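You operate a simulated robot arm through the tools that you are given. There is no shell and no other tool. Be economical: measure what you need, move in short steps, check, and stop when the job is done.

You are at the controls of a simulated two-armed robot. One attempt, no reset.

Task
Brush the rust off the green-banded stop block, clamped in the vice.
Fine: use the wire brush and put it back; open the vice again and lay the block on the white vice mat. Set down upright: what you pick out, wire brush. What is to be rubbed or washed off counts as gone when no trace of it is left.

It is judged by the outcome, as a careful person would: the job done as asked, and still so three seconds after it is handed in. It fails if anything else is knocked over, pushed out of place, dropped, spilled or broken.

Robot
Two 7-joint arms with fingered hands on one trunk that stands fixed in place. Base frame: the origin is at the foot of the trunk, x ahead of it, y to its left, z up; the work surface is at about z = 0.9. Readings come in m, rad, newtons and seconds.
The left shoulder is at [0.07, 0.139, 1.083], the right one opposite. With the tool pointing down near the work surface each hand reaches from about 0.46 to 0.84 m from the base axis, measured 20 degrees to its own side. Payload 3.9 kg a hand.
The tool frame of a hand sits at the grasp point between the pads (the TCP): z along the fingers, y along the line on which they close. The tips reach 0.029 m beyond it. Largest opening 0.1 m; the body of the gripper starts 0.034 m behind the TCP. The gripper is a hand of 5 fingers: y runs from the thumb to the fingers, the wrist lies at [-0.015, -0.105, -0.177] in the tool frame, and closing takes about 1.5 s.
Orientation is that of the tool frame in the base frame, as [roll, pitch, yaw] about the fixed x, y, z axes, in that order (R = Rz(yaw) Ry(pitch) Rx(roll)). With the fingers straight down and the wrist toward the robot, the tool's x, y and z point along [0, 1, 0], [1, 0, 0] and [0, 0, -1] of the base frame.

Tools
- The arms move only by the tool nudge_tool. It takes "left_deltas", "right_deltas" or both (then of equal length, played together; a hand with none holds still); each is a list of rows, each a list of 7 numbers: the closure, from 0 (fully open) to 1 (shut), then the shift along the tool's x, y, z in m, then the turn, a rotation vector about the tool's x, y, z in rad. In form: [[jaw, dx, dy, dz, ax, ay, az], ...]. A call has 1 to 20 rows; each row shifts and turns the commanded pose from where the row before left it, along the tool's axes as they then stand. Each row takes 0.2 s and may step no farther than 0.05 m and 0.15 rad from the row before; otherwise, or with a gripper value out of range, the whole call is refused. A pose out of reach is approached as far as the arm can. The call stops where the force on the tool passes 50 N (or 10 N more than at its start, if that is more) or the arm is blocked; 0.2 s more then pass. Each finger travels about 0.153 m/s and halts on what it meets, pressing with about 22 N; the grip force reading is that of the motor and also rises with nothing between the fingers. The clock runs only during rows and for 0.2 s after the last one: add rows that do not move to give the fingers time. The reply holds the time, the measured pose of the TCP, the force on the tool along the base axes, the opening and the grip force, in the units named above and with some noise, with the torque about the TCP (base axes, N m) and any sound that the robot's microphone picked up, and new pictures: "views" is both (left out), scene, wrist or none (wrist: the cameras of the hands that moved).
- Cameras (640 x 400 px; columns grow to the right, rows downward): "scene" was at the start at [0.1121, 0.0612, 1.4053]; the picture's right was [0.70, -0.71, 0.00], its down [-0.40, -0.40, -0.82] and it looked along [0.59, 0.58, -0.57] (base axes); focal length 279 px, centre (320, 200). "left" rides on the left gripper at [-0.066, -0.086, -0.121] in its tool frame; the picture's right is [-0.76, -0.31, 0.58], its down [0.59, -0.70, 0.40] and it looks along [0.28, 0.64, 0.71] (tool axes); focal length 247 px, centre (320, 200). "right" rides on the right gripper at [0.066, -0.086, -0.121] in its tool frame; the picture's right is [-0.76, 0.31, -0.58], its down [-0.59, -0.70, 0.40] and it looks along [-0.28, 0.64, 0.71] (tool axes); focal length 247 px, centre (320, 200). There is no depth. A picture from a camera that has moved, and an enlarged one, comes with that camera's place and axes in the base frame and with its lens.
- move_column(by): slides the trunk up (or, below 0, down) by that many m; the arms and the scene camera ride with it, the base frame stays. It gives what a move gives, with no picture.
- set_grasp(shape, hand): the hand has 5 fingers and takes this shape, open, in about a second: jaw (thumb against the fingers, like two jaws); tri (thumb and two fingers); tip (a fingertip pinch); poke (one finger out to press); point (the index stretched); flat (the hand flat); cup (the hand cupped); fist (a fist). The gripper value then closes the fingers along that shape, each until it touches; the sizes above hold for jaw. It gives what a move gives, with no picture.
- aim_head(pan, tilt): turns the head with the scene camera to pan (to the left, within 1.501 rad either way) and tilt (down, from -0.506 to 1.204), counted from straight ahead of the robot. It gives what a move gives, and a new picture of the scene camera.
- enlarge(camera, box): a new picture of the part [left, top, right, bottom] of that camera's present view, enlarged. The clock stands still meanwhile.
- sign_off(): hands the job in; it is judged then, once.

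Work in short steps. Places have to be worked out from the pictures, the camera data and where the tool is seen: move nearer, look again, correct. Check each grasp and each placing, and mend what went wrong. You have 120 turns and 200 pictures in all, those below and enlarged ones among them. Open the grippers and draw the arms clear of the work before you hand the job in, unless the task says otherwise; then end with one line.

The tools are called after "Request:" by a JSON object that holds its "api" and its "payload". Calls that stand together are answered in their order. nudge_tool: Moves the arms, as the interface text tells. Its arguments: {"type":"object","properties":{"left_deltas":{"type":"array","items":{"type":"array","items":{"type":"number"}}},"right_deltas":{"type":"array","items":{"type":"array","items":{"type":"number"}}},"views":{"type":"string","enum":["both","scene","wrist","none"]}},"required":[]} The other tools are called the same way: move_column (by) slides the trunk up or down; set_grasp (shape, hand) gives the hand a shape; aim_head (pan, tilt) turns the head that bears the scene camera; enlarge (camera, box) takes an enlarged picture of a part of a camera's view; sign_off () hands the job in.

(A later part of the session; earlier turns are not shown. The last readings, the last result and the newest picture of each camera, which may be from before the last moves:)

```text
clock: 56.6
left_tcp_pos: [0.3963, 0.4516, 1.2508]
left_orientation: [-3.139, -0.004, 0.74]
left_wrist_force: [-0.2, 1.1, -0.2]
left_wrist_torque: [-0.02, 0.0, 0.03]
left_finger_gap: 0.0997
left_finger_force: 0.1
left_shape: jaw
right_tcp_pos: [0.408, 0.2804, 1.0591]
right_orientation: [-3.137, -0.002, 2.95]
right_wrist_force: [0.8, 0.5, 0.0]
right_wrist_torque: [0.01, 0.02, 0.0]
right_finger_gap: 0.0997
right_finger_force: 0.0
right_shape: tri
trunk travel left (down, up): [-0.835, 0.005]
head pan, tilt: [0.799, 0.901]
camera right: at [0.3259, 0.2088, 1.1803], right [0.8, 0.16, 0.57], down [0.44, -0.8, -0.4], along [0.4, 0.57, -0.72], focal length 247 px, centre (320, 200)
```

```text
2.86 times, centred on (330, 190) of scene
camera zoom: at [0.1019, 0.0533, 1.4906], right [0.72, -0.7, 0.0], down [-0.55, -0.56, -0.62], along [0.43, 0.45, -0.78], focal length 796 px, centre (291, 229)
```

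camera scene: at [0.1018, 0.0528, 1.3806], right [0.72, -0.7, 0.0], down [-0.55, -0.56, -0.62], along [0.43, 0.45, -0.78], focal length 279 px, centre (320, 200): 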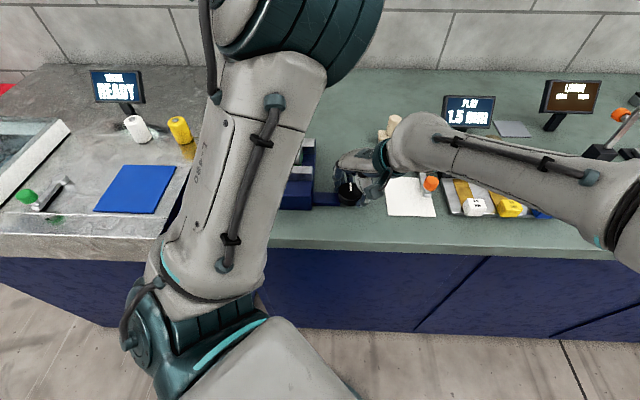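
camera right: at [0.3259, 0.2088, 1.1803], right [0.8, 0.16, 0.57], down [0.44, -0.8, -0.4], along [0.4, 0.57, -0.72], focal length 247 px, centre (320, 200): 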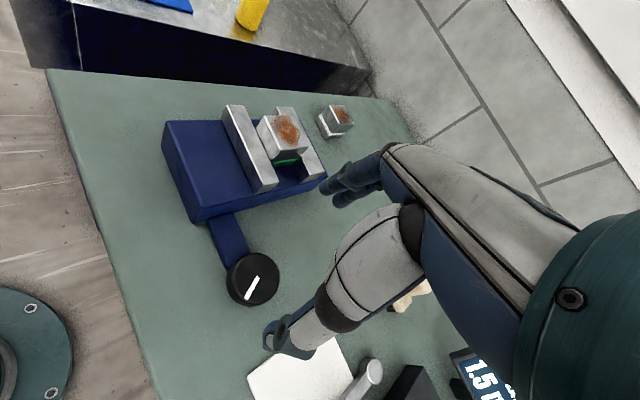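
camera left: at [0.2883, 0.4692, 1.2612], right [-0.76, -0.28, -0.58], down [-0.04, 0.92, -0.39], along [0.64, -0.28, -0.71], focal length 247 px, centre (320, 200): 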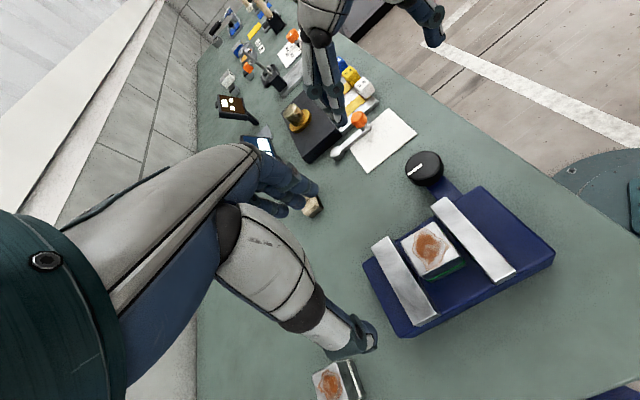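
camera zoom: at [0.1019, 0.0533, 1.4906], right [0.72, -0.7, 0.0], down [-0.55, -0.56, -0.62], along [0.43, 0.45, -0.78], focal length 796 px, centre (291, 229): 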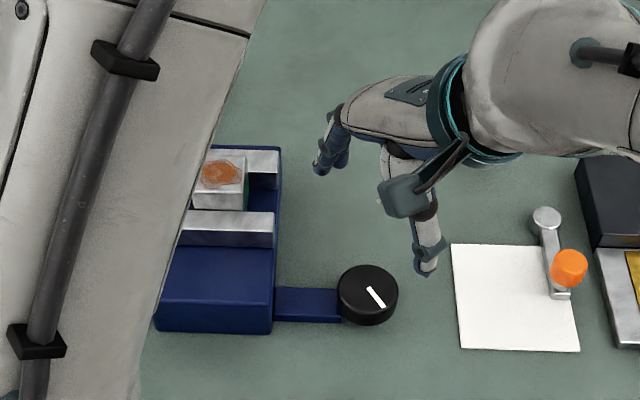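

The views are ambiguous: the block touches the back jaw, but the front may have a few mm left. I do one more stroke, re-centred on (0.408, 0.277), and check whether the pointer moves.

Request:
{"api": "nudge_tool", "payload": {"right_deltas": [[0.1, 0, 0, 0.03, 0, 0, -0.15], [0.1, 0, 0, 0.02, 0, 0, -0.15], [0.1, 0, 0, 0, 0, 0, -0.15], [0.1, 0, 0, 0, 0, 0, -0.15], [0.1, 0, 0, 0, 0, 0, -0.15], [0.25, 0, 0, 0, 0, 0, 0], [0.25, 0, 0, 0, 0, 0, 0]], "views": "wrist"}}

```text
clock: 58.2
left_tcp_pos: [0.3965, 0.4518, 1.2497]
left_orientation: [-3.14, -0.005, 0.74]
left_wrist_force: [0.1, 0.0, -0.4]
left_wrist_torque: [0.01, 0.0, -0.01]
left_finger_gap: 0.1004
left_finger_force: 0.2
left_shape: jaw
right_tcp_pos: [0.4076, 0.2779, 1.0088]
right_orientation: [-3.136, -0.003, -2.582]
right_wrist_force: [-0.2, 0.3, 0.2]
right_wrist_torque: [0.0, -0.01, 0.03]
right_finger_gap: 0.0753
right_finger_force: 0.1
right_shape: tri
trunk travel left (down, up): [-0.835, 0.005]
head pan, tilt: [0.799, 0.901]
camera right: at [0.3967, 0.1716, 1.129], right [0.48, 0.66, 0.57], down [0.87, -0.29, -0.4], along [-0.1, 0.69, -0.72], focal length 247 px, centre (320, 200)
```

right: 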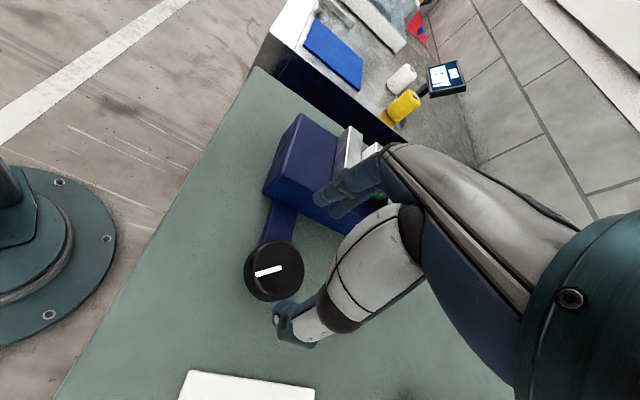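

Centred. I descend, grip, turn 0.5 rad and read the torque.

Request:
{"api": "nudge_tool", "payload": {"right_deltas": [[0.25, 0, 0, 0.02, 0, 0, 0], [0.25, 0, 0, 0.02, 0, 0, 0], [0.25, 0, 0, 0.023, 0, 0, 0], [0.25, 0, 0, 0, 0, 0, 0], [1.0, 0, 0, 0, 0, 0, 0], [1.0, 0, 0, 0, 0, 0, 0], [1.0, 0, 0, 0, 0, 0, 0], [1.0, 0, 0, 0, 0, 0, 0.1], [1.0, 0, 0, 0, 0, 0, 0.1], [1.0, 0, 0, 0, 0, 0, 0.1], [1.0, 0, 0, 0, 0, 0, 0.1], [1.0, 0, 0, 0, 0, 0, 0.1]], "views": "wrist"}}

Request:
{"api": "enlarge", "payload": {"camera": "left", "box": [390, 130, 510, 330]}}

```text
clock: 60.8
left_tcp_pos: [0.393, 0.4522, 1.2521]
left_orientation: [-3.141, -0.009, 0.74]
left_wrist_force: [0.0, -0.2, -0.2]
left_wrist_torque: [0.01, 0.01, 0.01]
left_finger_gap: 0.0999
left_finger_force: 0.1
left_shape: jaw
right_tcp_pos: [0.4036, 0.2789, 0.9461]
right_orientation: [-3.137, -0.002, -3.084]
right_wrist_force: [-15.8, -2.4, -5.9]
right_wrist_torque: [0.16, 0.47, 0.66]
right_finger_gap: 0.044
right_finger_force: 22.4
right_shape: tri
trunk travel left (down, up): [-0.835, 0.005]
head pan, tilt: [0.799, 0.901]
camera right: at [0.3425, 0.1905, 1.0669], right [0.74, 0.35, 0.57], down [0.63, -0.67, -0.4], along [0.24, 0.65, -0.72], focal length 247 px, centre (320, 200)
```

right: 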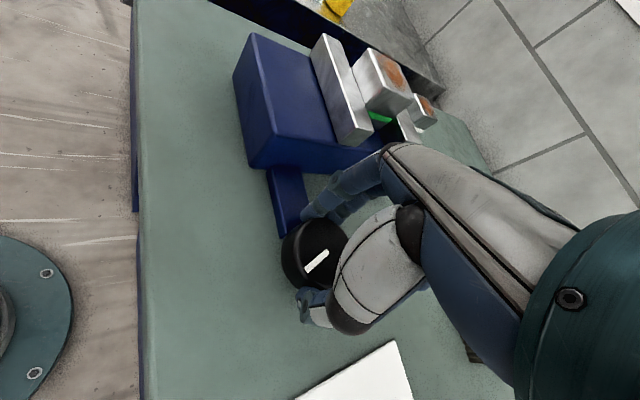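

```text
2.00 times, centred on (450, 230) of left
camera zoom: at [0.2856, 0.4696, 1.3717], right [-0.76, -0.28, -0.58], down [-0.04, 0.92, -0.4], along [0.65, -0.28, -0.71], focal length 494 px, centre (60, 140)
```

zoom: 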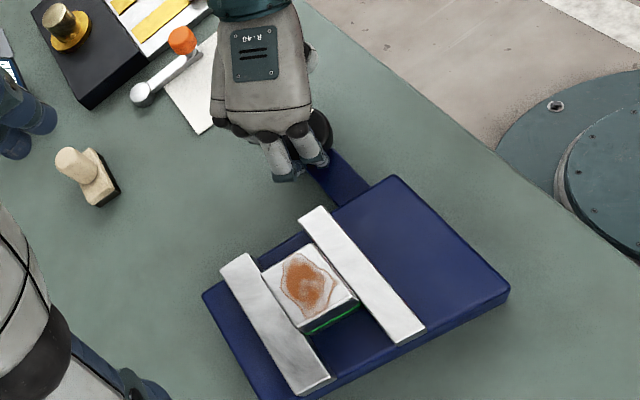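

Torque is up to 0.66 N·m and the pointer moved only ~7° more. I continue the same grip a bit further to see if it has bottomed out.

Request:
{"api": "nudge_tool", "payload": {"right_deltas": [[1.0, 0, 0, 0, 0, 0, 0.1], [1.0, 0, 0, 0, 0, 0, 0.1], [1.0, 0, 0, 0, 0, 0, 0.1], [1.0, 0, 0, 0, 0, 0, 0]], "views": "wrist"}}

```text
clock: 61.8
left_tcp_pos: [0.3963, 0.4532, 1.2498]
left_orientation: [3.141, -0.005, 0.742]
left_wrist_force: [1.1, -0.5, 0.3]
left_wrist_torque: [-0.02, 0.05, 0.01]
left_finger_gap: 0.0997
left_finger_force: 0.0
left_shape: jaw
right_tcp_pos: [0.4159, 0.276, 0.9456]
right_orientation: [-3.141, -0.018, 2.875]
right_wrist_force: [-0.6, 9.4, -5.4]
right_wrist_torque: [0.28, 0.03, 0.39]
right_finger_gap: 0.0431
right_finger_force: 21.9
right_shape: tri
trunk travel left (down, up): [-0.835, 0.005]
head pan, tilt: [0.799, 0.901]
camera right: at [0.3304, 0.209, 1.067], right [0.82, 0.09, 0.56], down [0.38, -0.83, -0.41], along [0.43, 0.55, -0.72], focal length 247 px, centre (320, 200)
```

right: 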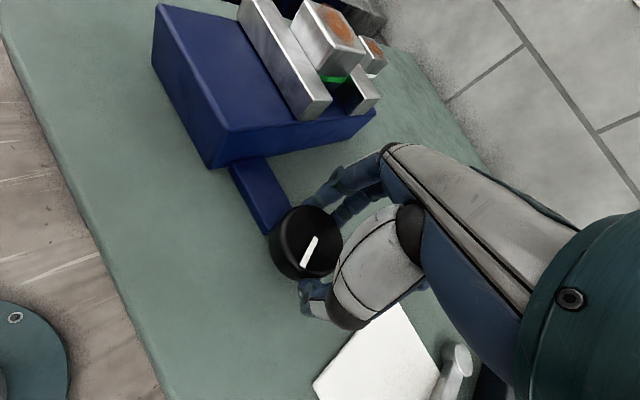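

The pointer stays at −109° while the hand slips, so the vice is tight. I release and draw the right hand up and away to the right; the left hand reaches both the brush and the vice better.

Request:
{"api": "nudge_tool", "payload": {"right_deltas": [[0.3, 0, 0, 0, 0, 0, 0], [0, 0, 0, 0, 0, 0, 0], [0, 0, 0, 0, 0, 0, 0], [0, 0, 0, -0.03, 0, 0, 0], [0, 0, 0, -0.04, 0, 0, 0], [0, 0, 0, -0.04, 0, 0, 0], [0, 0, 0, -0.04, 0, 0, 0], [0, -0.018, -0.0385, -0.01, 0, 0, 0], [0, -0.018, -0.0385, -0.01, 0, 0, 0], [0, -0.018, -0.0385, -0.01, 0, 0, 0], [0, -0.018, -0.0385, -0.01, 0, 0, 0], [0, -0.018, -0.0385, 0, 0, 0, 0], [0, -0.018, -0.0385, 0, 0, 0, 0], [0, 0, 0, 0, 0, 0, 0]], "views": "wrist"}}

Request:
{"api": "enlarge", "payload": {"camera": "left", "box": [280, 120, 520, 345]}}

```text
clock: 64.8
left_tcp_pos: [0.3964, 0.4535, 1.2505]
left_orientation: [3.141, -0.007, 0.74]
left_wrist_force: [0.3, -0.2, 0.3]
left_wrist_torque: [-0.04, 0.04, -0.03]
left_finger_gap: 0.0998
left_finger_force: 0.1
left_shape: jaw
right_tcp_pos: [0.459, 0.0268, 1.138]
right_orientation: [-3.136, 0.001, 2.898]
right_wrist_force: [-0.3, -1.1, -0.3]
right_wrist_torque: [0.01, -0.01, -0.02]
right_finger_gap: 0.0999
right_finger_force: 0.0
right_shape: tri
trunk travel left (down, up): [-0.835, 0.005]
head pan, tilt: [0.799, 0.901]
camera right: at [0.3725, -0.0393, 1.2576], right [0.81, 0.12, 0.57], down [0.4, -0.83, -0.39], along [0.43, 0.55, -0.72], focal length 247 px, centre (320, 200)
```

right: 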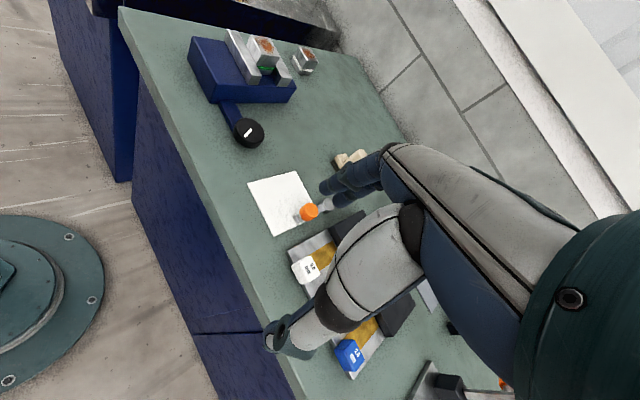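

```text
1.78 times, centred on (400, 232) of left
camera zoom: at [0.2889, 0.4704, 1.3707], right [-0.76, -0.28, -0.58], down [-0.04, 0.92, -0.4], along [0.64, -0.28, -0.71], focal length 439 px, centre (178, 142)
```

zoom: 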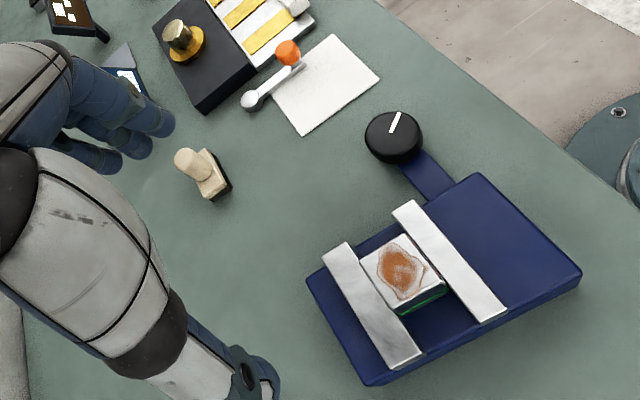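

The block is clamped between the jaws. I set the left hand to tri for the brush handle and make a small test move toward the brush.

Request:
{"api": "set_grasp", "payload": {"hand": "left", "shape": "tri"}}

Request:
{"api": "nudge_tool", "payload": {"left_deltas": [[0, 0.0, 0.04, 0.02, 0, 0, 0], [0, 0.0, 0.04, 0.02, 0, 0, 0], [0, 0, 0, 0, 0, 0, 0]], "views": "none"}}

```text
clock: 65.7
left_tcp_pos: [0.3959, 0.4516, 1.2502]
left_orientation: [-3.14, -0.006, 0.741]
left_wrist_force: [-0.2, 1.0, 0.3]
left_wrist_torque: [0.0, 0.01, -0.01]
left_finger_gap: 0.1
left_finger_force: 0.0
left_shape: tri
right_tcp_pos: [0.4577, 0.0271, 1.1366]
right_orientation: [-3.136, -0.001, 2.898]
right_wrist_force: [0.4, -0.3, -0.9]
right_wrist_torque: [0.01, -0.03, -0.01]
right_finger_gap: 0.0999
right_finger_force: 0.1
right_shape: tri
trunk travel left (down, up): [-0.835, 0.005]
head pan, tilt: [0.799, 0.901]
```

```text
clock: 66.5
left_tcp_pos: [0.449, 0.3929, 1.2116]
left_orientation: [-3.141, -0.004, 0.74]
left_wrist_force: [-0.9, 0.6, 0.9]
left_wrist_torque: [-0.02, 0.0, -0.01]
left_finger_gap: 0.0998
left_finger_force: 0.1
left_shape: tri
right_tcp_pos: [0.4572, 0.028, 1.1374]
right_orientation: [-3.136, 0.001, 2.899]
right_wrist_force: [0.3, -0.6, -0.3]
right_wrist_torque: [-0.05, -0.01, 0.02]
right_finger_gap: 0.0999
right_finger_force: 0.2
right_shape: tri
trunk travel left (down, up): [-0.835, 0.005]
head pan, tilt: [0.799, 0.901]
```

It moves from the measured pose. I continue over the brush for a closer look.

Request:
{"api": "nudge_tool", "payload": {"left_deltas": [[0, 0.02, 0.034, 0.02, 0, 0, 0], [0, 0.02, 0.034, 0.02, 0, 0, 0], [0, 0.02, 0.034, 0.02, 0, 0, 0], [0, 0.02, 0.034, 0.02, 0, 0, 0], [0, 0, 0, 0, 0, 0, 0]]}}

Request:
{"api": "enlarge", "payload": {"camera": "left", "box": [260, 180, 480, 330]}}

Request:
{"api": "enlarge", "payload": {"camera": "right", "box": [280, 120, 400, 200]}}

```text
clock: 67.7
left_tcp_pos: [0.5995, 0.3456, 1.1323]
left_orientation: [3.141, -0.008, 0.742]
left_wrist_force: [-0.4, -0.5, -1.0]
left_wrist_torque: [0.03, -0.04, 0.02]
left_finger_gap: 0.1003
left_finger_force: 0.0
left_shape: tri
right_tcp_pos: [0.4561, 0.0264, 1.137]
right_orientation: [-3.136, -0.001, 2.9]
right_wrist_force: [0.0, 0.1, 0.0]
right_wrist_torque: [0.0, 0.01, 0.03]
right_finger_gap: 0.1001
right_finger_force: 0.0
right_shape: tri
trunk travel left (down, up): [-0.835, 0.005]
head pan, tilt: [0.799, 0.901]
camera scene: at [0.1002, 0.0534, 1.4907], right [0.72, -0.7, 0.0], down [-0.55, -0.56, -0.62], along [0.43, 0.45, -0.78], focal length 279 px, centre (320, 200)
camera left: at [0.4926, 0.3634, 1.2526], right [-0.76, -0.28, -0.58], down [-0.04, 0.92, -0.4], along [0.65, -0.28, -0.71], focal length 247 px, centre (320, 200)
```

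scene: 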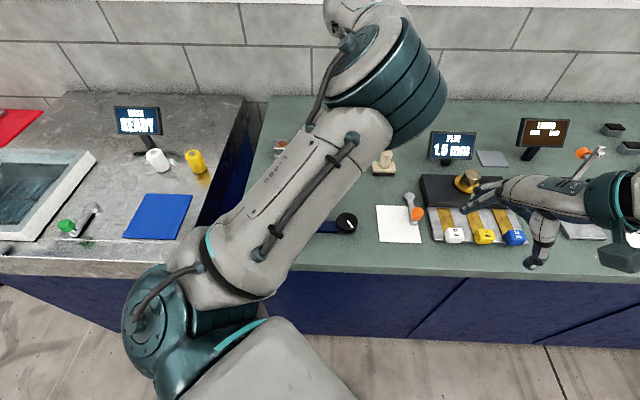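
left: 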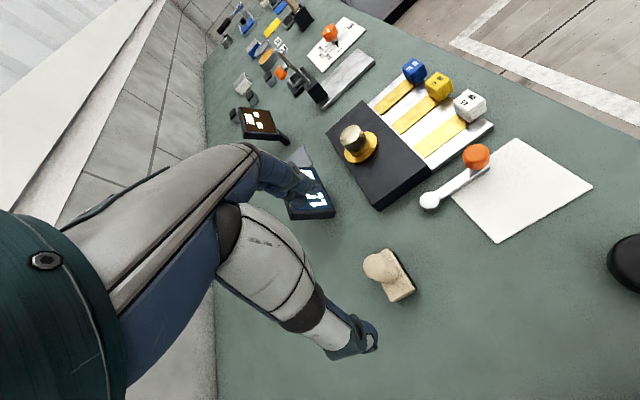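

```text
2.67 times, centred on (370, 255) of left
camera zoom: at [0.4926, 0.3634, 1.2526], right [-0.76, -0.28, -0.58], down [-0.04, 0.92, -0.4], along [0.65, -0.28, -0.71], focal length 659 px, centre (187, 53)
```

zoom: 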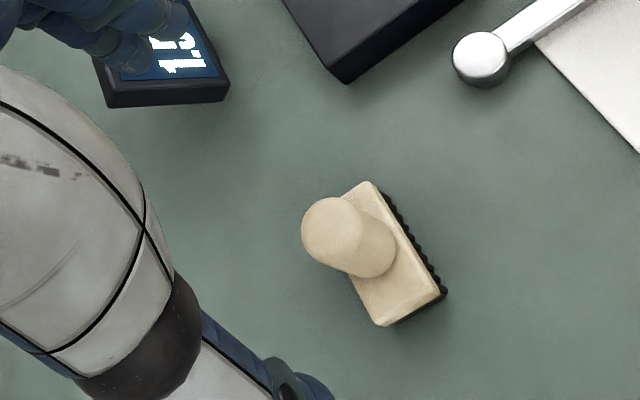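

```text
5.00 times, centred on (340, 160) of right
camera zoom: at [0.3712, -0.0398, 1.2581], right [0.81, 0.12, 0.58], down [0.4, -0.83, -0.4], along [0.43, 0.55, -0.72], focal length 1235 px, centre (220, 400)
```

zoom: 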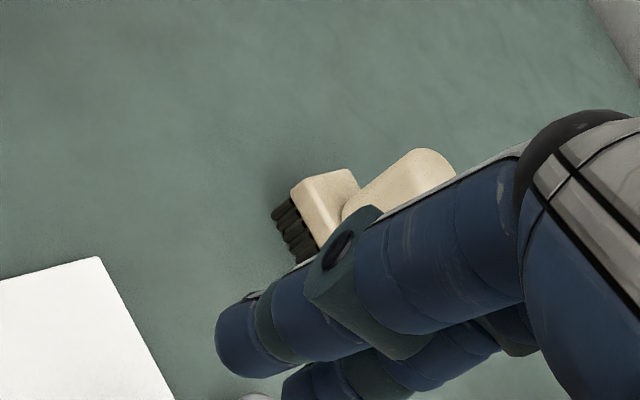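

Brush: handle is vertical, centre ≈(0.628, 0.337), top z≈0.977, ~31 mm thick, with the base long along the bench. I move over it and lower to just above the handle.

Request:
{"api": "nudge_tool", "payload": {"left_deltas": [[0, 0.0077, 0.013, 0.03, 0, 0, 0], [0, 0.0076, 0.0131, 0.03, 0, 0, 0], [0, 0, 0, 0.03, 0, 0, 0], [0, 0, 0, 0, 0, 0, 0]], "views": "wrist"}}

Request:
{"api": "enlarge", "payload": {"camera": "left", "box": [240, 170, 460, 320]}}

```text
clock: 68.7
left_tcp_pos: [0.6299, 0.3371, 1.039]
left_orientation: [-3.141, -0.006, 0.738]
left_wrist_force: [-0.1, 0.5, -0.2]
left_wrist_torque: [-0.02, -0.03, -0.03]
left_finger_gap: 0.1002
left_finger_force: 0.1
left_shape: tri
right_tcp_pos: [0.4576, 0.0273, 1.1386]
right_orientation: [-3.137, 0.001, 2.898]
right_wrist_force: [-0.4, -0.5, 1.4]
right_wrist_torque: [0.0, 0.0, -0.01]
right_finger_gap: 0.1
right_finger_force: 0.0
right_shape: tri
trunk travel left (down, up): [-0.835, 0.005]
head pan, tilt: [0.799, 0.901]
camera left: at [0.5226, 0.3545, 1.1594], right [-0.76, -0.28, -0.58], down [-0.04, 0.92, -0.39], along [0.64, -0.28, -0.71], focal length 247 px, centre (320, 200)
```

left: 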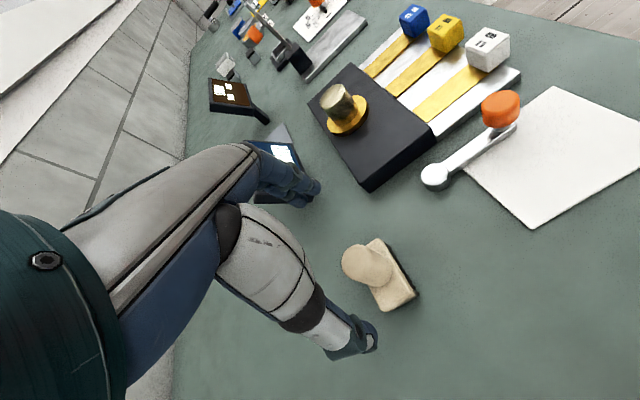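

```text
2.67 times, centred on (350, 245) of left
camera zoom: at [0.5226, 0.3545, 1.1594], right [-0.76, -0.28, -0.58], down [-0.04, 0.92, -0.39], along [0.64, -0.28, -0.71], focal length 659 px, centre (240, 80)
```

zoom: 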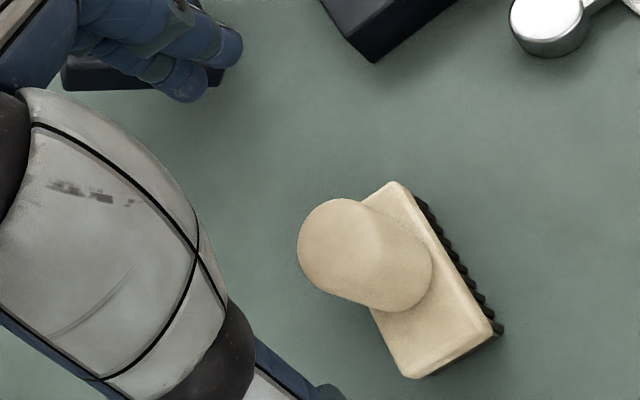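

Aligned. I descend to z≈0.962, with tips above the brush base, and grip the handle.

Request:
{"api": "nudge_tool", "payload": {"left_deltas": [[0.2, -0.0015, -0.001, 0.02, 0, 0, 0], [0.2, 0, 0, 0.025, 0, 0, 0], [0.2, 0, 0, 0.02, 0, 0, 0], [0.2, 0, 0, 0.012, 0, 0, 0], [0.2, 0, 0, 0, 0, 0, 0], [0.8, 0, 0, 0, 0, 0, 0], [0.8, 0, 0, 0, 0, 0, 0], [0.8, 0, 0, 0, 0, 0, 0], [0.8, 0, 0, 0, 0, 0, 0]], "views": "wrist"}}

Request:
{"api": "enlarge", "payload": {"camera": "left", "box": [240, 170, 460, 320]}}

```text
clock: 70.7
left_tcp_pos: [0.6289, 0.3369, 0.9635]
left_orientation: [-3.139, -0.007, 0.74]
left_wrist_force: [0.0, -0.1, 0.1]
left_wrist_torque: [-0.01, -0.01, -0.02]
left_finger_gap: 0.0219
left_finger_force: 22.2
left_shape: tri
right_tcp_pos: [0.4573, 0.0265, 1.1376]
right_orientation: [-3.136, 0.001, 2.899]
right_wrist_force: [0.3, -0.4, -0.6]
right_wrist_torque: [0.01, 0.0, 0.03]
right_finger_gap: 0.0997
right_finger_force: 0.1
right_shape: tri
trunk travel left (down, up): [-0.835, 0.005]
head pan, tilt: [0.799, 0.901]
camera left: at [0.5212, 0.3544, 1.0843], right [-0.76, -0.28, -0.58], down [-0.04, 0.92, -0.39], along [0.64, -0.28, -0.71], focal length 247 px, centre (320, 200)
```

left: 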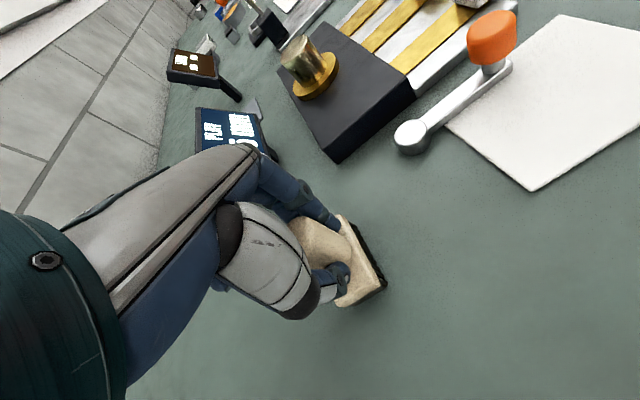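

```text
2.67 times, centred on (350, 245) of left
camera zoom: at [0.5212, 0.3544, 1.0843], right [-0.76, -0.28, -0.58], down [-0.04, 0.92, -0.39], along [0.64, -0.28, -0.71], focal length 659 px, centre (240, 80)
```

zoom: 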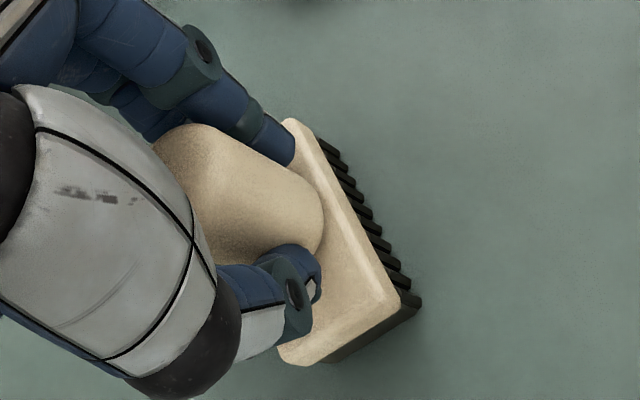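

Handle gripped; its home TCP is (0.629, 0.337, 0.9635). I lift straight up and look at how the brush hangs.

Request:
{"api": "nudge_tool", "payload": {"left_deltas": [[0.8, 0, 0, -0.02, 0, 0, 0], [0.8, 0, 0, -0.04, 0, 0, 0], [0.8, 0, 0, -0.04, 0, 0, 0], [0.8, 0, 0, -0.03, 0, 0, 0], [0.8, 0, 0, 0, 0, 0, 0]], "views": "wrist"}}

Request:
{"api": "enlarge", "payload": {"camera": "right", "box": [300, 60, 460, 200]}}

```text
clock: 71.9
left_tcp_pos: [0.63, 0.3376, 1.0951]
left_orientation: [-3.139, -0.005, 0.741]
left_wrist_force: [0.2, -0.4, -2.2]
left_wrist_torque: [-0.01, 0.03, 0.01]
left_finger_gap: 0.0222
left_finger_force: 22.0
left_shape: tri
right_tcp_pos: [0.4588, 0.0263, 1.1369]
right_orientation: [-3.136, 0.001, 2.899]
right_wrist_force: [0.2, -0.1, 0.4]
right_wrist_torque: [0.0, -0.02, 0.0]
right_finger_gap: 0.0997
right_finger_force: 0.0
right_shape: tri
trunk travel left (down, up): [-0.835, 0.005]
head pan, tilt: [0.799, 0.901]
camera left: at [0.5225, 0.3545, 1.2149], right [-0.76, -0.28, -0.58], down [-0.04, 0.92, -0.39], along [0.64, -0.28, -0.71], focal length 247 px, centre (320, 200)
```

left: 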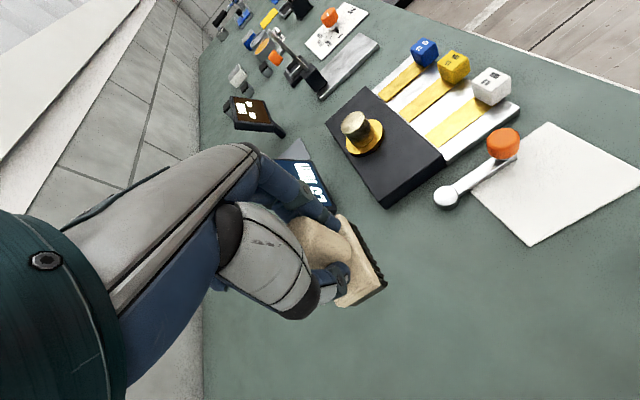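

```text
2.86 times, centred on (380, 130) of right
camera zoom: at [0.3729, -0.0397, 1.2575], right [0.81, 0.12, 0.57], down [0.4, -0.83, -0.4], along [0.43, 0.55, -0.72], focal length 706 px, centre (149, 400)
```

zoom: 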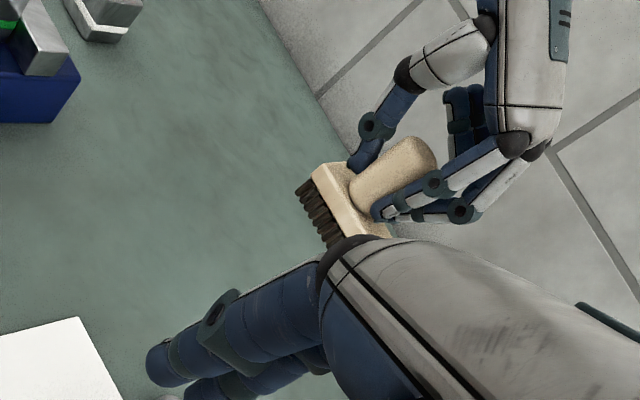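

The brush hangs straight and firm. I carry it over the block centre, ≈(0.374, 0.420).

Request:
{"api": "nudge_tool", "payload": {"left_deltas": [[0.8, -0.019, -0.0333, 0, 0, 0, 0], [0.8, -0.019, -0.0333, 0, 0, 0, 0], [0.8, -0.019, -0.0333, 0, 0, 0, 0], [0.8, -0.019, -0.0333, 0, 0, 0, 0], [0.8, -0.019, -0.0333, 0, 0, 0, 0], [0.8, -0.019, -0.0333, 0, 0, 0, 0], [0.8, -0.019, -0.0333, 0, 0, 0, 0], [0.8, 0, 0, 0, 0, 0, 0]], "views": "wrist"}}

Request:
{"api": "enlarge", "payload": {"camera": "right", "box": [180, 20, 340, 120]}}

```text
clock: 73.7
left_tcp_pos: [0.3741, 0.4204, 1.0951]
left_orientation: [-3.139, -0.005, 0.74]
left_wrist_force: [-0.4, 0.1, -1.7]
left_wrist_torque: [-0.02, 0.02, 0.01]
left_finger_gap: 0.0222
left_finger_force: 22.1
left_shape: tri
right_tcp_pos: [0.459, 0.0267, 1.1357]
right_orientation: [-3.135, -0.002, 2.9]
right_wrist_force: [-0.1, 0.2, -0.1]
right_wrist_torque: [0.03, 0.04, 0.02]
right_finger_gap: 0.0999
right_finger_force: 0.0
right_shape: tri
trunk travel left (down, up): [-0.835, 0.005]
head pan, tilt: [0.799, 0.901]
camera left: at [0.2667, 0.4376, 1.2147], right [-0.76, -0.28, -0.58], down [-0.04, 0.92, -0.39], along [0.64, -0.28, -0.71], focal length 247 px, centre (320, 200)
```

left: 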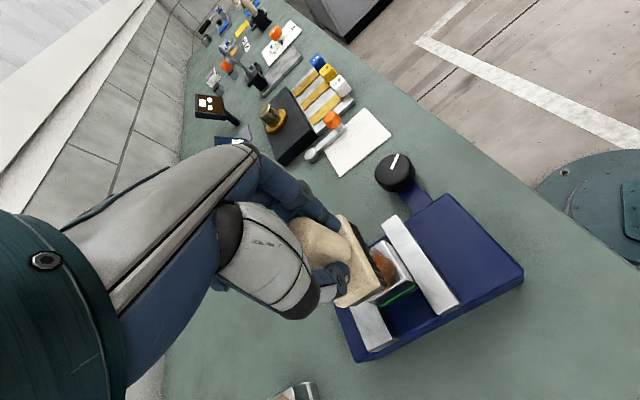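

```text
4.00 times, centred on (260, 70) of right
camera zoom: at [0.3735, -0.0401, 1.2573], right [0.81, 0.12, 0.57], down [0.4, -0.83, -0.4], along [0.43, 0.55, -0.72], focal length 988 px, centre (560, 720)
```

zoom: 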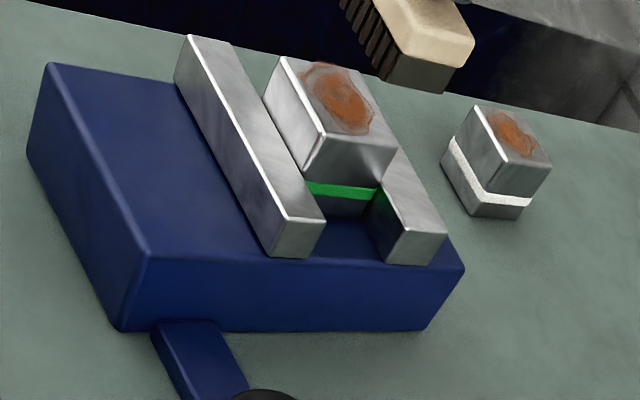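

Positioned. I lower to 1.057, then in small steps to contact.

Request:
{"api": "nudge_tool", "payload": {"left_deltas": [[0.8, 0, 0, 0.02, 0, 0, 0], [0.8, 0, 0, 0.015, 0, 0, 0], [0.8, 0, 0, 0.003, 0, 0, 0], [0.8, 0, 0, 0.002, 0, 0, 0], [0.8, 0, 0, 0.001, 0, 0, 0], [0.8, 0, 0, 0, 0, 0, 0]], "views": "none"}}

Request:
{"api": "enlarge", "payload": {"camera": "right", "box": [180, 20, 340, 120]}}

```text
clock: 75.1
left_tcp_pos: [0.3718, 0.4184, 1.0553]
left_orientation: [-3.14, -0.011, 0.741]
left_wrist_force: [4.0, 6.8, 40.2]
left_wrist_torque: [0.29, -0.13, 0.09]
left_finger_gap: 0.0272
left_finger_force: 22.3
left_shape: tri
right_tcp_pos: [0.4551, 0.0245, 1.1375]
right_orientation: [-3.14, 0.002, 2.899]
right_wrist_force: [-0.4, -0.5, 1.1]
right_wrist_torque: [0.01, 0.0, 0.01]
right_finger_gap: 0.0996
right_finger_force: 0.1
right_shape: tri
trunk travel left (down, up): [-0.835, 0.005]
head pan, tilt: [0.799, 0.901]
```

```text
4.00 times, centred on (260, 70) of right
camera zoom: at [0.3694, -0.0424, 1.2589], right [0.81, 0.12, 0.58], down [0.4, -0.82, -0.4], along [0.43, 0.55, -0.71], focal length 988 px, centre (560, 720)
```

zoom: 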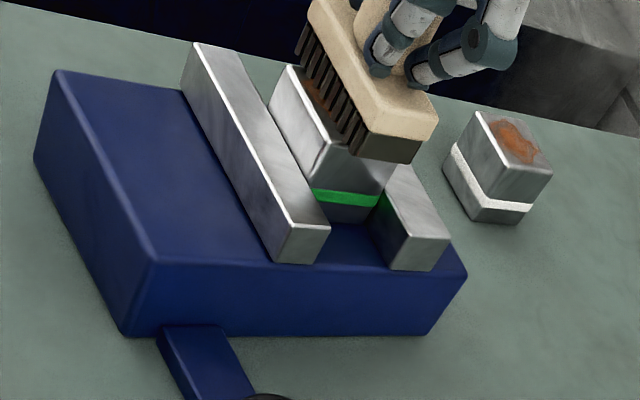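

Contact, but at 40 N, more than I want. I ease up 5 mm and shift toward the front side, since the brush sits a bit far back.

Request:
{"api": "nudge_tool", "payload": {"left_deltas": [[0.8, 0, 0, -0.003, 0, 0, 0], [0.8, 0, 0, -0.001, 0, 0, 0], [0.8, 0, 0, 0, 0, 0, 0]], "views": "none"}}

```text
clock: 75.9
left_tcp_pos: [0.3726, 0.4201, 1.0561]
left_orientation: [-3.14, -0.006, 0.74]
left_wrist_force: [2.0, 4.3, 19.8]
left_wrist_torque: [0.18, -0.08, 0.08]
left_finger_gap: 0.0262
left_finger_force: 22.2
left_shape: tri
right_tcp_pos: [0.4578, 0.0259, 1.1371]
right_orientation: [-3.138, 0.001, 2.901]
right_wrist_force: [0.1, 0.1, -0.7]
right_wrist_torque: [-0.01, -0.04, -0.01]
right_finger_gap: 0.1001
right_finger_force: 0.0
right_shape: tri
trunk travel left (down, up): [-0.835, 0.005]
head pan, tilt: [0.799, 0.901]
```

About 20 N. I ease 1.5 mm more and begin gentle strokes along the jaw direction while working toward the front.

Request:
{"api": "nudge_tool", "payload": {"left_deltas": [[0.8, -0.004, 0, -0.0015, 0, 0, 0], [0.8, 0, 0.012, 0, 0, 0, 0], [0.8, 0, -0.012, 0, 0, 0, 0], [0.8, 0, -0.012, 0, 0, 0, 0], [0.8, 0, 0.012, 0, 0, 0, 0], [0.8, -0.006, 0.012, 0, 0, 0, 0], [0.8, 0, -0.012, 0, 0, 0, 0], [0.8, 0, -0.012, 0, 0, 0, 0], [0.8, 0, 0.012, 0, 0, 0, 0], [0.8, 0, 0, 0, 0, 0, 0]], "views": "none"}}

Request:
{"api": "enlarge", "payload": {"camera": "right", "box": [180, 20, 340, 120]}}

```text
clock: 78.1
left_tcp_pos: [0.3659, 0.413, 1.0584]
left_orientation: [-3.142, -0.006, 0.742]
left_wrist_force: [1.2, -1.0, 0.3]
left_wrist_torque: [-0.01, 0.02, 0.0]
left_finger_gap: 0.0235
left_finger_force: 21.6
left_shape: tri
right_tcp_pos: [0.4588, 0.0264, 1.1371]
right_orientation: [-3.136, 0.002, 2.898]
right_wrist_force: [1.1, 0.6, 0.5]
right_wrist_torque: [0.01, 0.0, 0.01]
right_finger_gap: 0.0996
right_finger_force: 0.0
right_shape: tri
trunk travel left (down, up): [-0.835, 0.005]
head pan, tilt: [0.799, 0.901]
```

```text
4.00 times, centred on (260, 70) of right
camera zoom: at [0.3722, -0.0394, 1.2578], right [0.81, 0.12, 0.58], down [0.4, -0.83, -0.4], along [0.43, 0.55, -0.72], focal length 988 px, centre (560, 720)
```

zoom: 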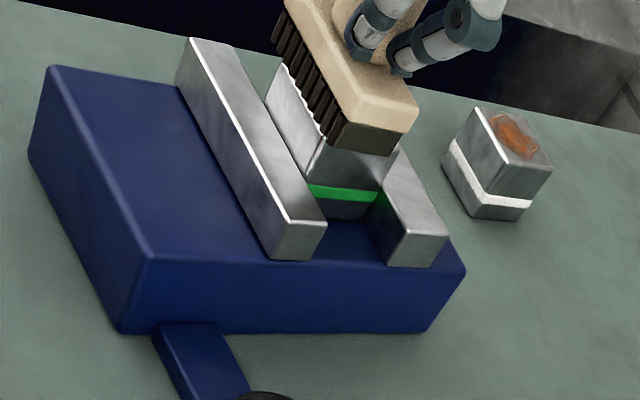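

Force dropped to zero at z 1.058. I press down 2.5 mm and stroke over the whole face, front to back.

Request:
{"api": "nudge_tool", "payload": {"left_deltas": [[0.8, 0, 0, 0.0025, 0, 0, 0], [0.8, 0, 0.015, 0, 0, 0, 0], [0.8, 0, -0.015, 0, 0, 0, 0], [0.8, 0, -0.015, 0, 0, 0, 0], [0.8, 0, 0.015, 0, 0, 0, 0], [0.8, 0.006, 0.015, 0, 0, 0, 0], [0.8, 0, -0.015, 0, 0, 0, 0], [0.8, 0, -0.015, 0, 0, 0, 0], [0.8, 0, 0.015, 0, 0, 0, 0], [0.8, 0.006, 0.015, 0, 0, 0, 0], [0.8, 0, -0.015, 0, 0, 0, 0], [0.8, 0, -0.015, 0, 0, 0, 0], [0.8, 0, 0.015, 0, 0, 0, 0], [0.8, 0, 0, 0, 0, 0, 0]], "views": "none"}}

Request:
{"api": "enlarge", "payload": {"camera": "right", "box": [180, 20, 340, 120]}}

```text
clock: 81.1
left_tcp_pos: [0.3734, 0.42, 1.0556]
left_orientation: [3.14, -0.007, 0.741]
left_wrist_force: [-2.6, 3.2, 13.9]
left_wrist_torque: [0.11, 0.07, 0.02]
left_finger_gap: 0.0243
left_finger_force: 22.1
left_shape: tri
right_tcp_pos: [0.4561, 0.0263, 1.138]
right_orientation: [-3.139, 0.001, 2.899]
right_wrist_force: [-0.1, -0.2, 0.2]
right_wrist_torque: [-0.02, 0.01, 0.01]
right_finger_gap: 0.1001
right_finger_force: 0.0
right_shape: tri
trunk travel left (down, up): [-0.835, 0.005]
head pan, tilt: [0.799, 0.901]
```

```text
4.00 times, centred on (260, 70) of right
camera zoom: at [0.3703, -0.0402, 1.2585], right [0.81, 0.12, 0.58], down [0.4, -0.83, -0.4], along [0.43, 0.55, -0.71], focal length 988 px, centre (560, 720)
```

zoom: 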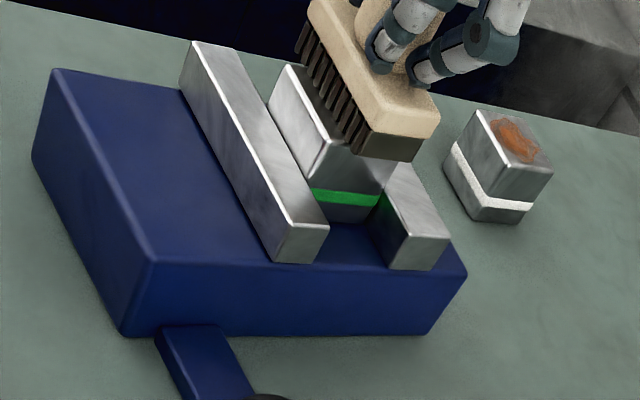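

The exposed part already looks clean. I do a couple more strokes toward the back, then lift and inspect.

Request:
{"api": "nudge_tool", "payload": {"left_deltas": [[0.8, 0.004, 0.015, 0, 0, 0, 0], [0.8, 0, -0.015, 0, 0, 0, 0], [0.8, 0, -0.015, 0, 0, 0, 0], [0.8, 0, 0.015, 0, 0, 0, 0], [0.8, -0.01, 0, 0, 0, 0, 0], [0.8, 0.01, 0, 0, 0, 0, 0], [0.8, 0, 0, -0.02, 0, 0, 0], [0.8, 0, 0, -0.025, 0, 0, 0], [0.8, 0.03, 0, 0, 0, 0, 0], [0.8, 0.03, 0, 0, 0, 0, 0], [0.8, 0, 0, 0, 0, 0, 0]], "views": "wrist"}}

Request:
{"api": "enlarge", "payload": {"camera": "right", "box": [220, 20, 300, 80]}}

Request:
{"api": "enlarge", "payload": {"camera": "left", "box": [340, 220, 500, 340]}}

```text
clock: 83.5
left_tcp_pos: [0.4193, 0.4635, 1.1006]
left_orientation: [-3.14, -0.006, 0.74]
left_wrist_force: [-0.4, -0.1, -1.2]
left_wrist_torque: [0.02, 0.01, 0.01]
left_finger_gap: 0.0232
left_finger_force: 22.0
left_shape: tri
right_tcp_pos: [0.4576, 0.0263, 1.137]
right_orientation: [-3.138, -0.001, 2.9]
right_wrist_force: [-0.2, 0.4, 0.0]
right_wrist_torque: [-0.03, -0.03, 0.02]
right_finger_gap: 0.1
right_finger_force: 0.1
right_shape: tri
trunk travel left (down, up): [-0.835, 0.005]
head pan, tilt: [0.799, 0.901]
camera left: at [0.3126, 0.4808, 1.2216], right [-0.76, -0.28, -0.58], down [-0.04, 0.92, -0.39], along [0.64, -0.28, -0.71], focal length 247 px, centre (320, 200)
```

left: 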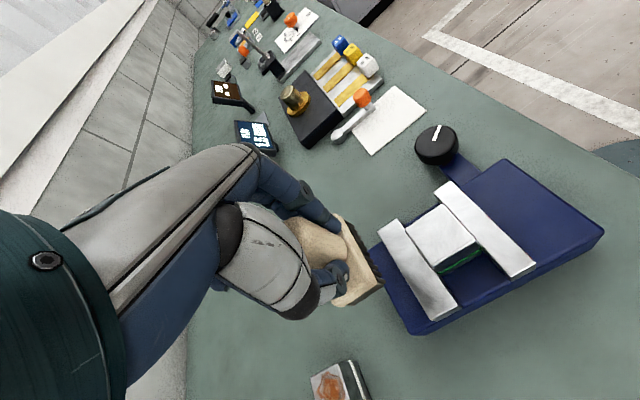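

```text
6.67 times, centred on (260, 50) of right
camera zoom: at [0.3712, -0.0412, 1.2581], right [0.81, 0.12, 0.58], down [0.4, -0.83, -0.4], along [0.43, 0.55, -0.71], focal length 1646 px, centre (720, 1200)
```

zoom: 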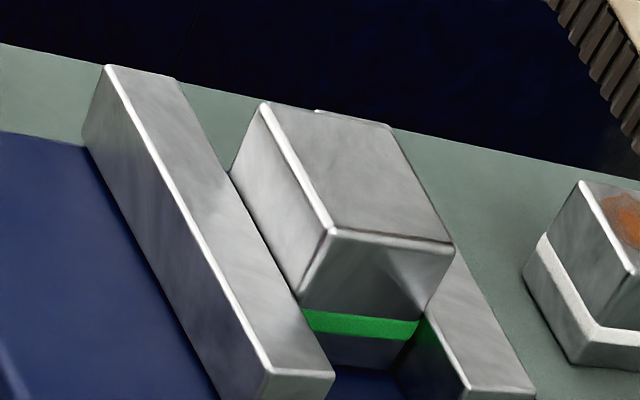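

```text
3.33 times, centred on (420, 280) of left
camera zoom: at [0.3126, 0.4808, 1.2216], right [-0.76, -0.28, -0.58], down [-0.04, 0.92, -0.39], along [0.64, -0.28, -0.71], focal length 823 px, centre (-13, -67)
```

zoom: 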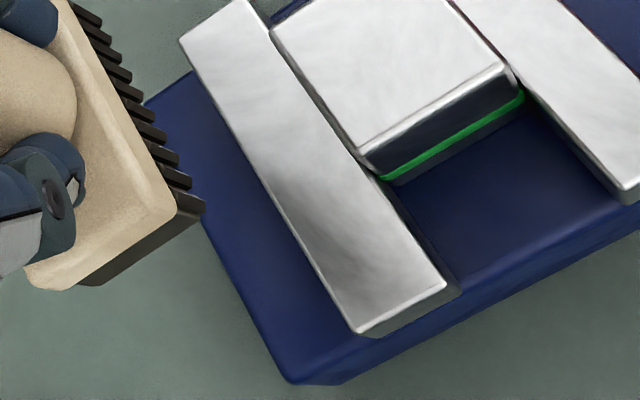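

The top looks clean. I check the whole face in one zoom.

Request:
{"api": "enlarge", "payload": {"camera": "left", "box": [395, 195, 491, 270]}}

```text
5.33 times, centred on (443, 232) of left
camera zoom: at [0.3126, 0.4808, 1.2216], right [-0.76, -0.28, -0.58], down [-0.04, 0.92, -0.39], along [0.64, -0.28, -0.71], focal length 1317 px, centre (-336, 27)
```

zoom: 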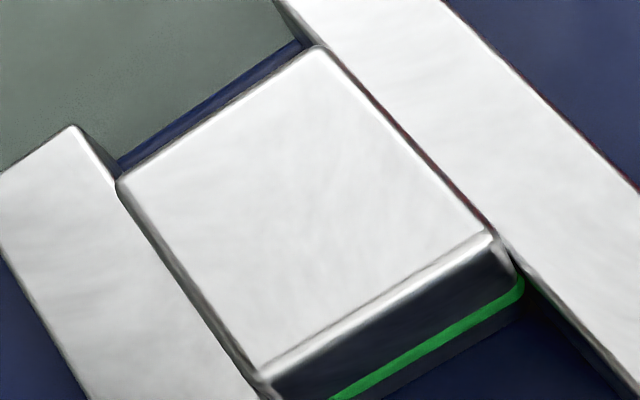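

All rust is gone. I take the brush back over its home spot (0.629, 0.337).

Request:
{"api": "nudge_tool", "payload": {"left_deltas": [[0.8, 0.0116, 0.0391, 0, 0, 0, 0], [0.8, 0.0116, 0.0391, 0, 0, 0, 0], [0.8, 0.0116, 0.0391, 0, 0, 0, 0], [0.8, 0.0116, 0.0391, 0, 0, 0, 0], [0.8, 0.0116, 0.0391, 0, 0, 0, 0], [0.8, 0.0116, 0.0391, 0, 0, 0, 0], [0.8, 0, 0, 0, 0, 0, 0], [0.8, 0, 0, 0.04, 0, 0, 0], [0.8, 0, 0, 0.04, 0, 0, 0], [0.8, 0, 0, 0.04, 0, 0, 0], [0.8, 0, 0, 0.01, 0, 0, 0], [0.8, 0, 0, 0, 0, 0, 0]], "views": "wrist"}}

Request:
{"api": "enlarge", "payload": {"camera": "right", "box": [280, 100, 440, 200]}}

```text
clock: 86.1
left_tcp_pos: [0.6332, 0.3385, 0.9701]
left_orientation: [3.142, -0.005, 0.739]
left_wrist_force: [0.7, 0.3, -1.3]
left_wrist_torque: [0.0, 0.03, -0.01]
left_finger_gap: 0.023
left_finger_force: 22.1
left_shape: tri
right_tcp_pos: [0.458, 0.0276, 1.1372]
right_orientation: [-3.136, -0.001, 2.899]
right_wrist_force: [1.2, -0.4, -0.8]
right_wrist_torque: [0.03, 0.01, -0.03]
right_finger_gap: 0.1001
right_finger_force: 0.0
right_shape: tri
trunk travel left (down, up): [-0.835, 0.005]
head pan, tilt: [0.799, 0.901]
camera left: at [0.5261, 0.3561, 1.0911], right [-0.76, -0.28, -0.58], down [-0.04, 0.92, -0.39], along [0.64, -0.28, -0.71], focal length 247 px, centre (320, 200)
```

left: 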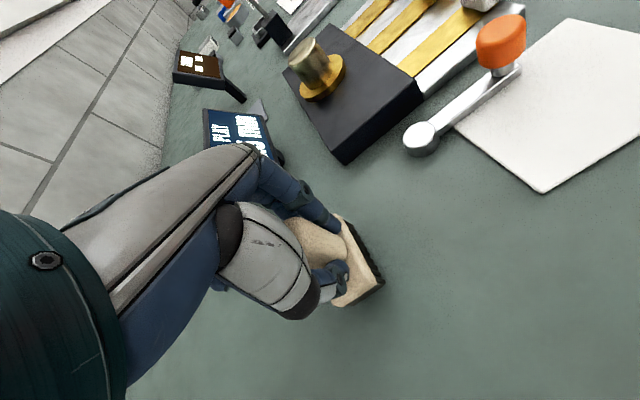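

```text
4.00 times, centred on (360, 150) of right
camera zoom: at [0.3725, -0.0399, 1.2577], right [0.81, 0.12, 0.58], down [0.4, -0.83, -0.4], along [0.43, 0.55, -0.72], focal length 988 px, centre (160, 400)
```

zoom: 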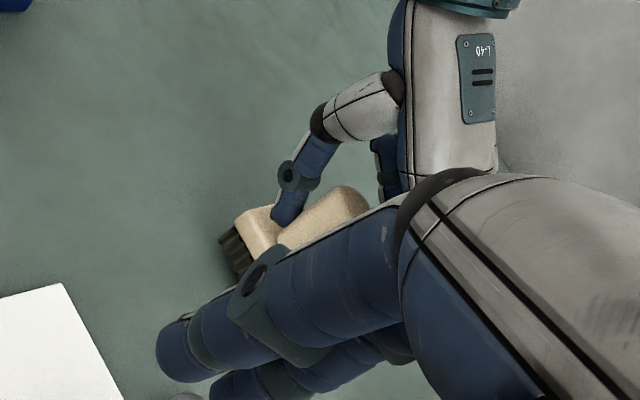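

4 mm off; I correct and lower gently to contact.

Request:
{"api": "nudge_tool", "payload": {"left_deltas": [[0.8, -0.0043, -0.0017, 0.003, 0, 0, 0], [0.8, 0, 0, 0.002, 0, 0, 0], [0.8, 0, 0, 0.001, 0, 0, 0], [0.8, 0, 0, 0, 0, 0, 0]], "views": "none"}}

```text
clock: 87.1
left_tcp_pos: [0.6279, 0.3371, 0.9645]
left_orientation: [-3.141, -0.004, 0.741]
left_wrist_force: [-0.1, -0.3, -1.4]
left_wrist_torque: [0.02, 0.02, -0.02]
left_finger_gap: 0.0231
left_finger_force: 21.5
left_shape: tri
right_tcp_pos: [0.4584, 0.0268, 1.1372]
right_orientation: [-3.139, 0.001, 2.9]
right_wrist_force: [0.9, -0.4, 0.0]
right_wrist_torque: [0.0, 0.01, 0.01]
right_finger_gap: 0.0999
right_finger_force: 0.1
right_shape: tri
trunk travel left (down, up): [-0.835, 0.005]
head pan, tilt: [0.799, 0.901]
```

Request:
{"api": "nudge_tool", "payload": {"left_deltas": [[0.8, 0, 0, 0.0015, 0, 0, 0], [0.8, 0, 0, 0.001, 0, 0, 0], [0.8, 0, 0, 0, 0, 0, 0]], "views": "none"}}

```text
clock: 87.9
left_tcp_pos: [0.6272, 0.338, 0.9627]
left_orientation: [-3.14, -0.006, 0.742]
left_wrist_force: [-0.7, 0.2, -2.0]
left_wrist_torque: [0.05, 0.01, 0.01]
left_finger_gap: 0.0234
left_finger_force: 21.6
left_shape: tri
right_tcp_pos: [0.4569, 0.0267, 1.1362]
right_orientation: [-3.137, 0.001, 2.9]
right_wrist_force: [1.1, -0.7, 0.4]
right_wrist_torque: [0.02, 0.03, 0.01]
right_finger_gap: 0.0999
right_finger_force: 0.1
right_shape: tri
trunk travel left (down, up): [-0.835, 0.005]
head pan, tilt: [0.799, 0.901]
```

The brush was pushed up a little in the grip, so there is still no contact. I continue in 1 mm steps.

Request:
{"api": "nudge_tool", "payload": {"left_deltas": [[0.8, 0, 0, 0.001, 0, 0, 0], [0.8, 0, 0, 0.001, 0, 0, 0], [0.8, 0, 0, 0.001, 0, 0, 0], [0.8, 0, 0, 0, 0, 0, 0]], "views": "none"}}

```text
clock: 88.9
left_tcp_pos: [0.6276, 0.3371, 0.9611]
left_orientation: [-3.141, -0.008, 0.74]
left_wrist_force: [-0.7, -0.8, 2.8]
left_wrist_torque: [-0.03, -0.06, 0.0]
left_finger_gap: 0.0233
left_finger_force: 22.3
left_shape: tri
right_tcp_pos: [0.4565, 0.0262, 1.1381]
right_orientation: [-3.138, 0.001, 2.899]
right_wrist_force: [0.1, 0.0, 0.3]
right_wrist_torque: [-0.03, -0.02, 0.01]
right_finger_gap: 0.1001
right_finger_force: 0.0
right_shape: tri
trunk travel left (down, up): [-0.835, 0.005]
head pan, tilt: [0.799, 0.901]
```

Contact. I open and rise straight up, then check.

Request:
{"api": "nudge_tool", "payload": {"left_deltas": [[0.6, 0, 0, 0, 0, 0, 0], [0.3, 0, 0, 0, 0, 0, 0], [0.1, 0, 0, 0, 0, 0, 0], [0.1, 0, 0, 0, 0, 0, 0], [0.1, 0, 0, -0.02, 0, 0, 0], [0.1, 0, 0, -0.04, 0, 0, 0], [0.1, 0, 0, -0.04, 0, 0, 0], [0.1, 0, 0, 0, 0, 0, 0]], "views": "wrist"}}

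Request:
{"api": "enlarge", "payload": {"camera": "left", "box": [260, 180, 480, 330]}}

```text
clock: 90.7
left_tcp_pos: [0.6281, 0.3378, 1.0587]
left_orientation: [-3.14, -0.006, 0.741]
left_wrist_force: [0.3, 0.6, 0.0]
left_wrist_torque: [0.01, -0.03, 0.01]
left_finger_gap: 0.0896
left_finger_force: 0.1
left_shape: tri
right_tcp_pos: [0.4575, 0.0267, 1.1369]
right_orientation: [-3.137, -0.001, 2.899]
right_wrist_force: [0.4, -0.8, 0.0]
right_wrist_torque: [0.01, 0.0, 0.0]
right_finger_gap: 0.0998
right_finger_force: 0.1
right_shape: tri
trunk travel left (down, up): [-0.835, 0.005]
head pan, tilt: [0.799, 0.901]
camera left: at [0.5202, 0.3547, 1.1791], right [-0.76, -0.28, -0.58], down [-0.04, 0.92, -0.4], along [0.64, -0.28, -0.71], focal length 247 px, centre (320, 200)
```

left: 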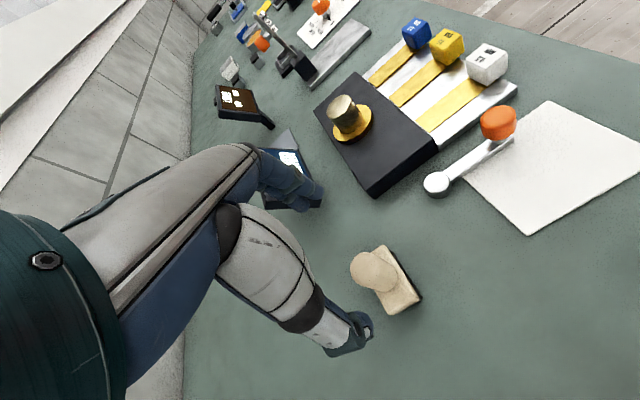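

```text
2.67 times, centred on (370, 255) of left
camera zoom: at [0.5202, 0.3547, 1.1791], right [-0.76, -0.28, -0.58], down [-0.04, 0.92, -0.4], along [0.64, -0.28, -0.71], focal length 659 px, centre (187, 53)
```

zoom: 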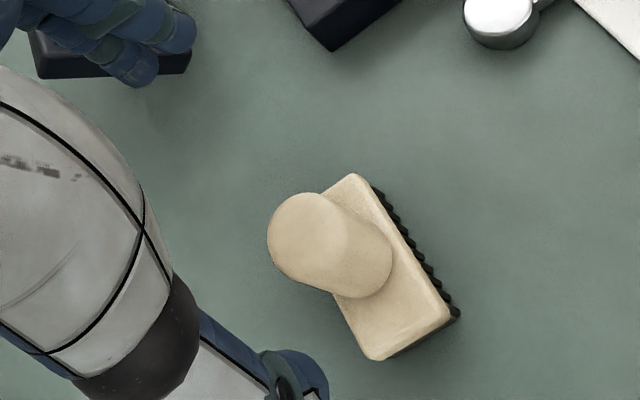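

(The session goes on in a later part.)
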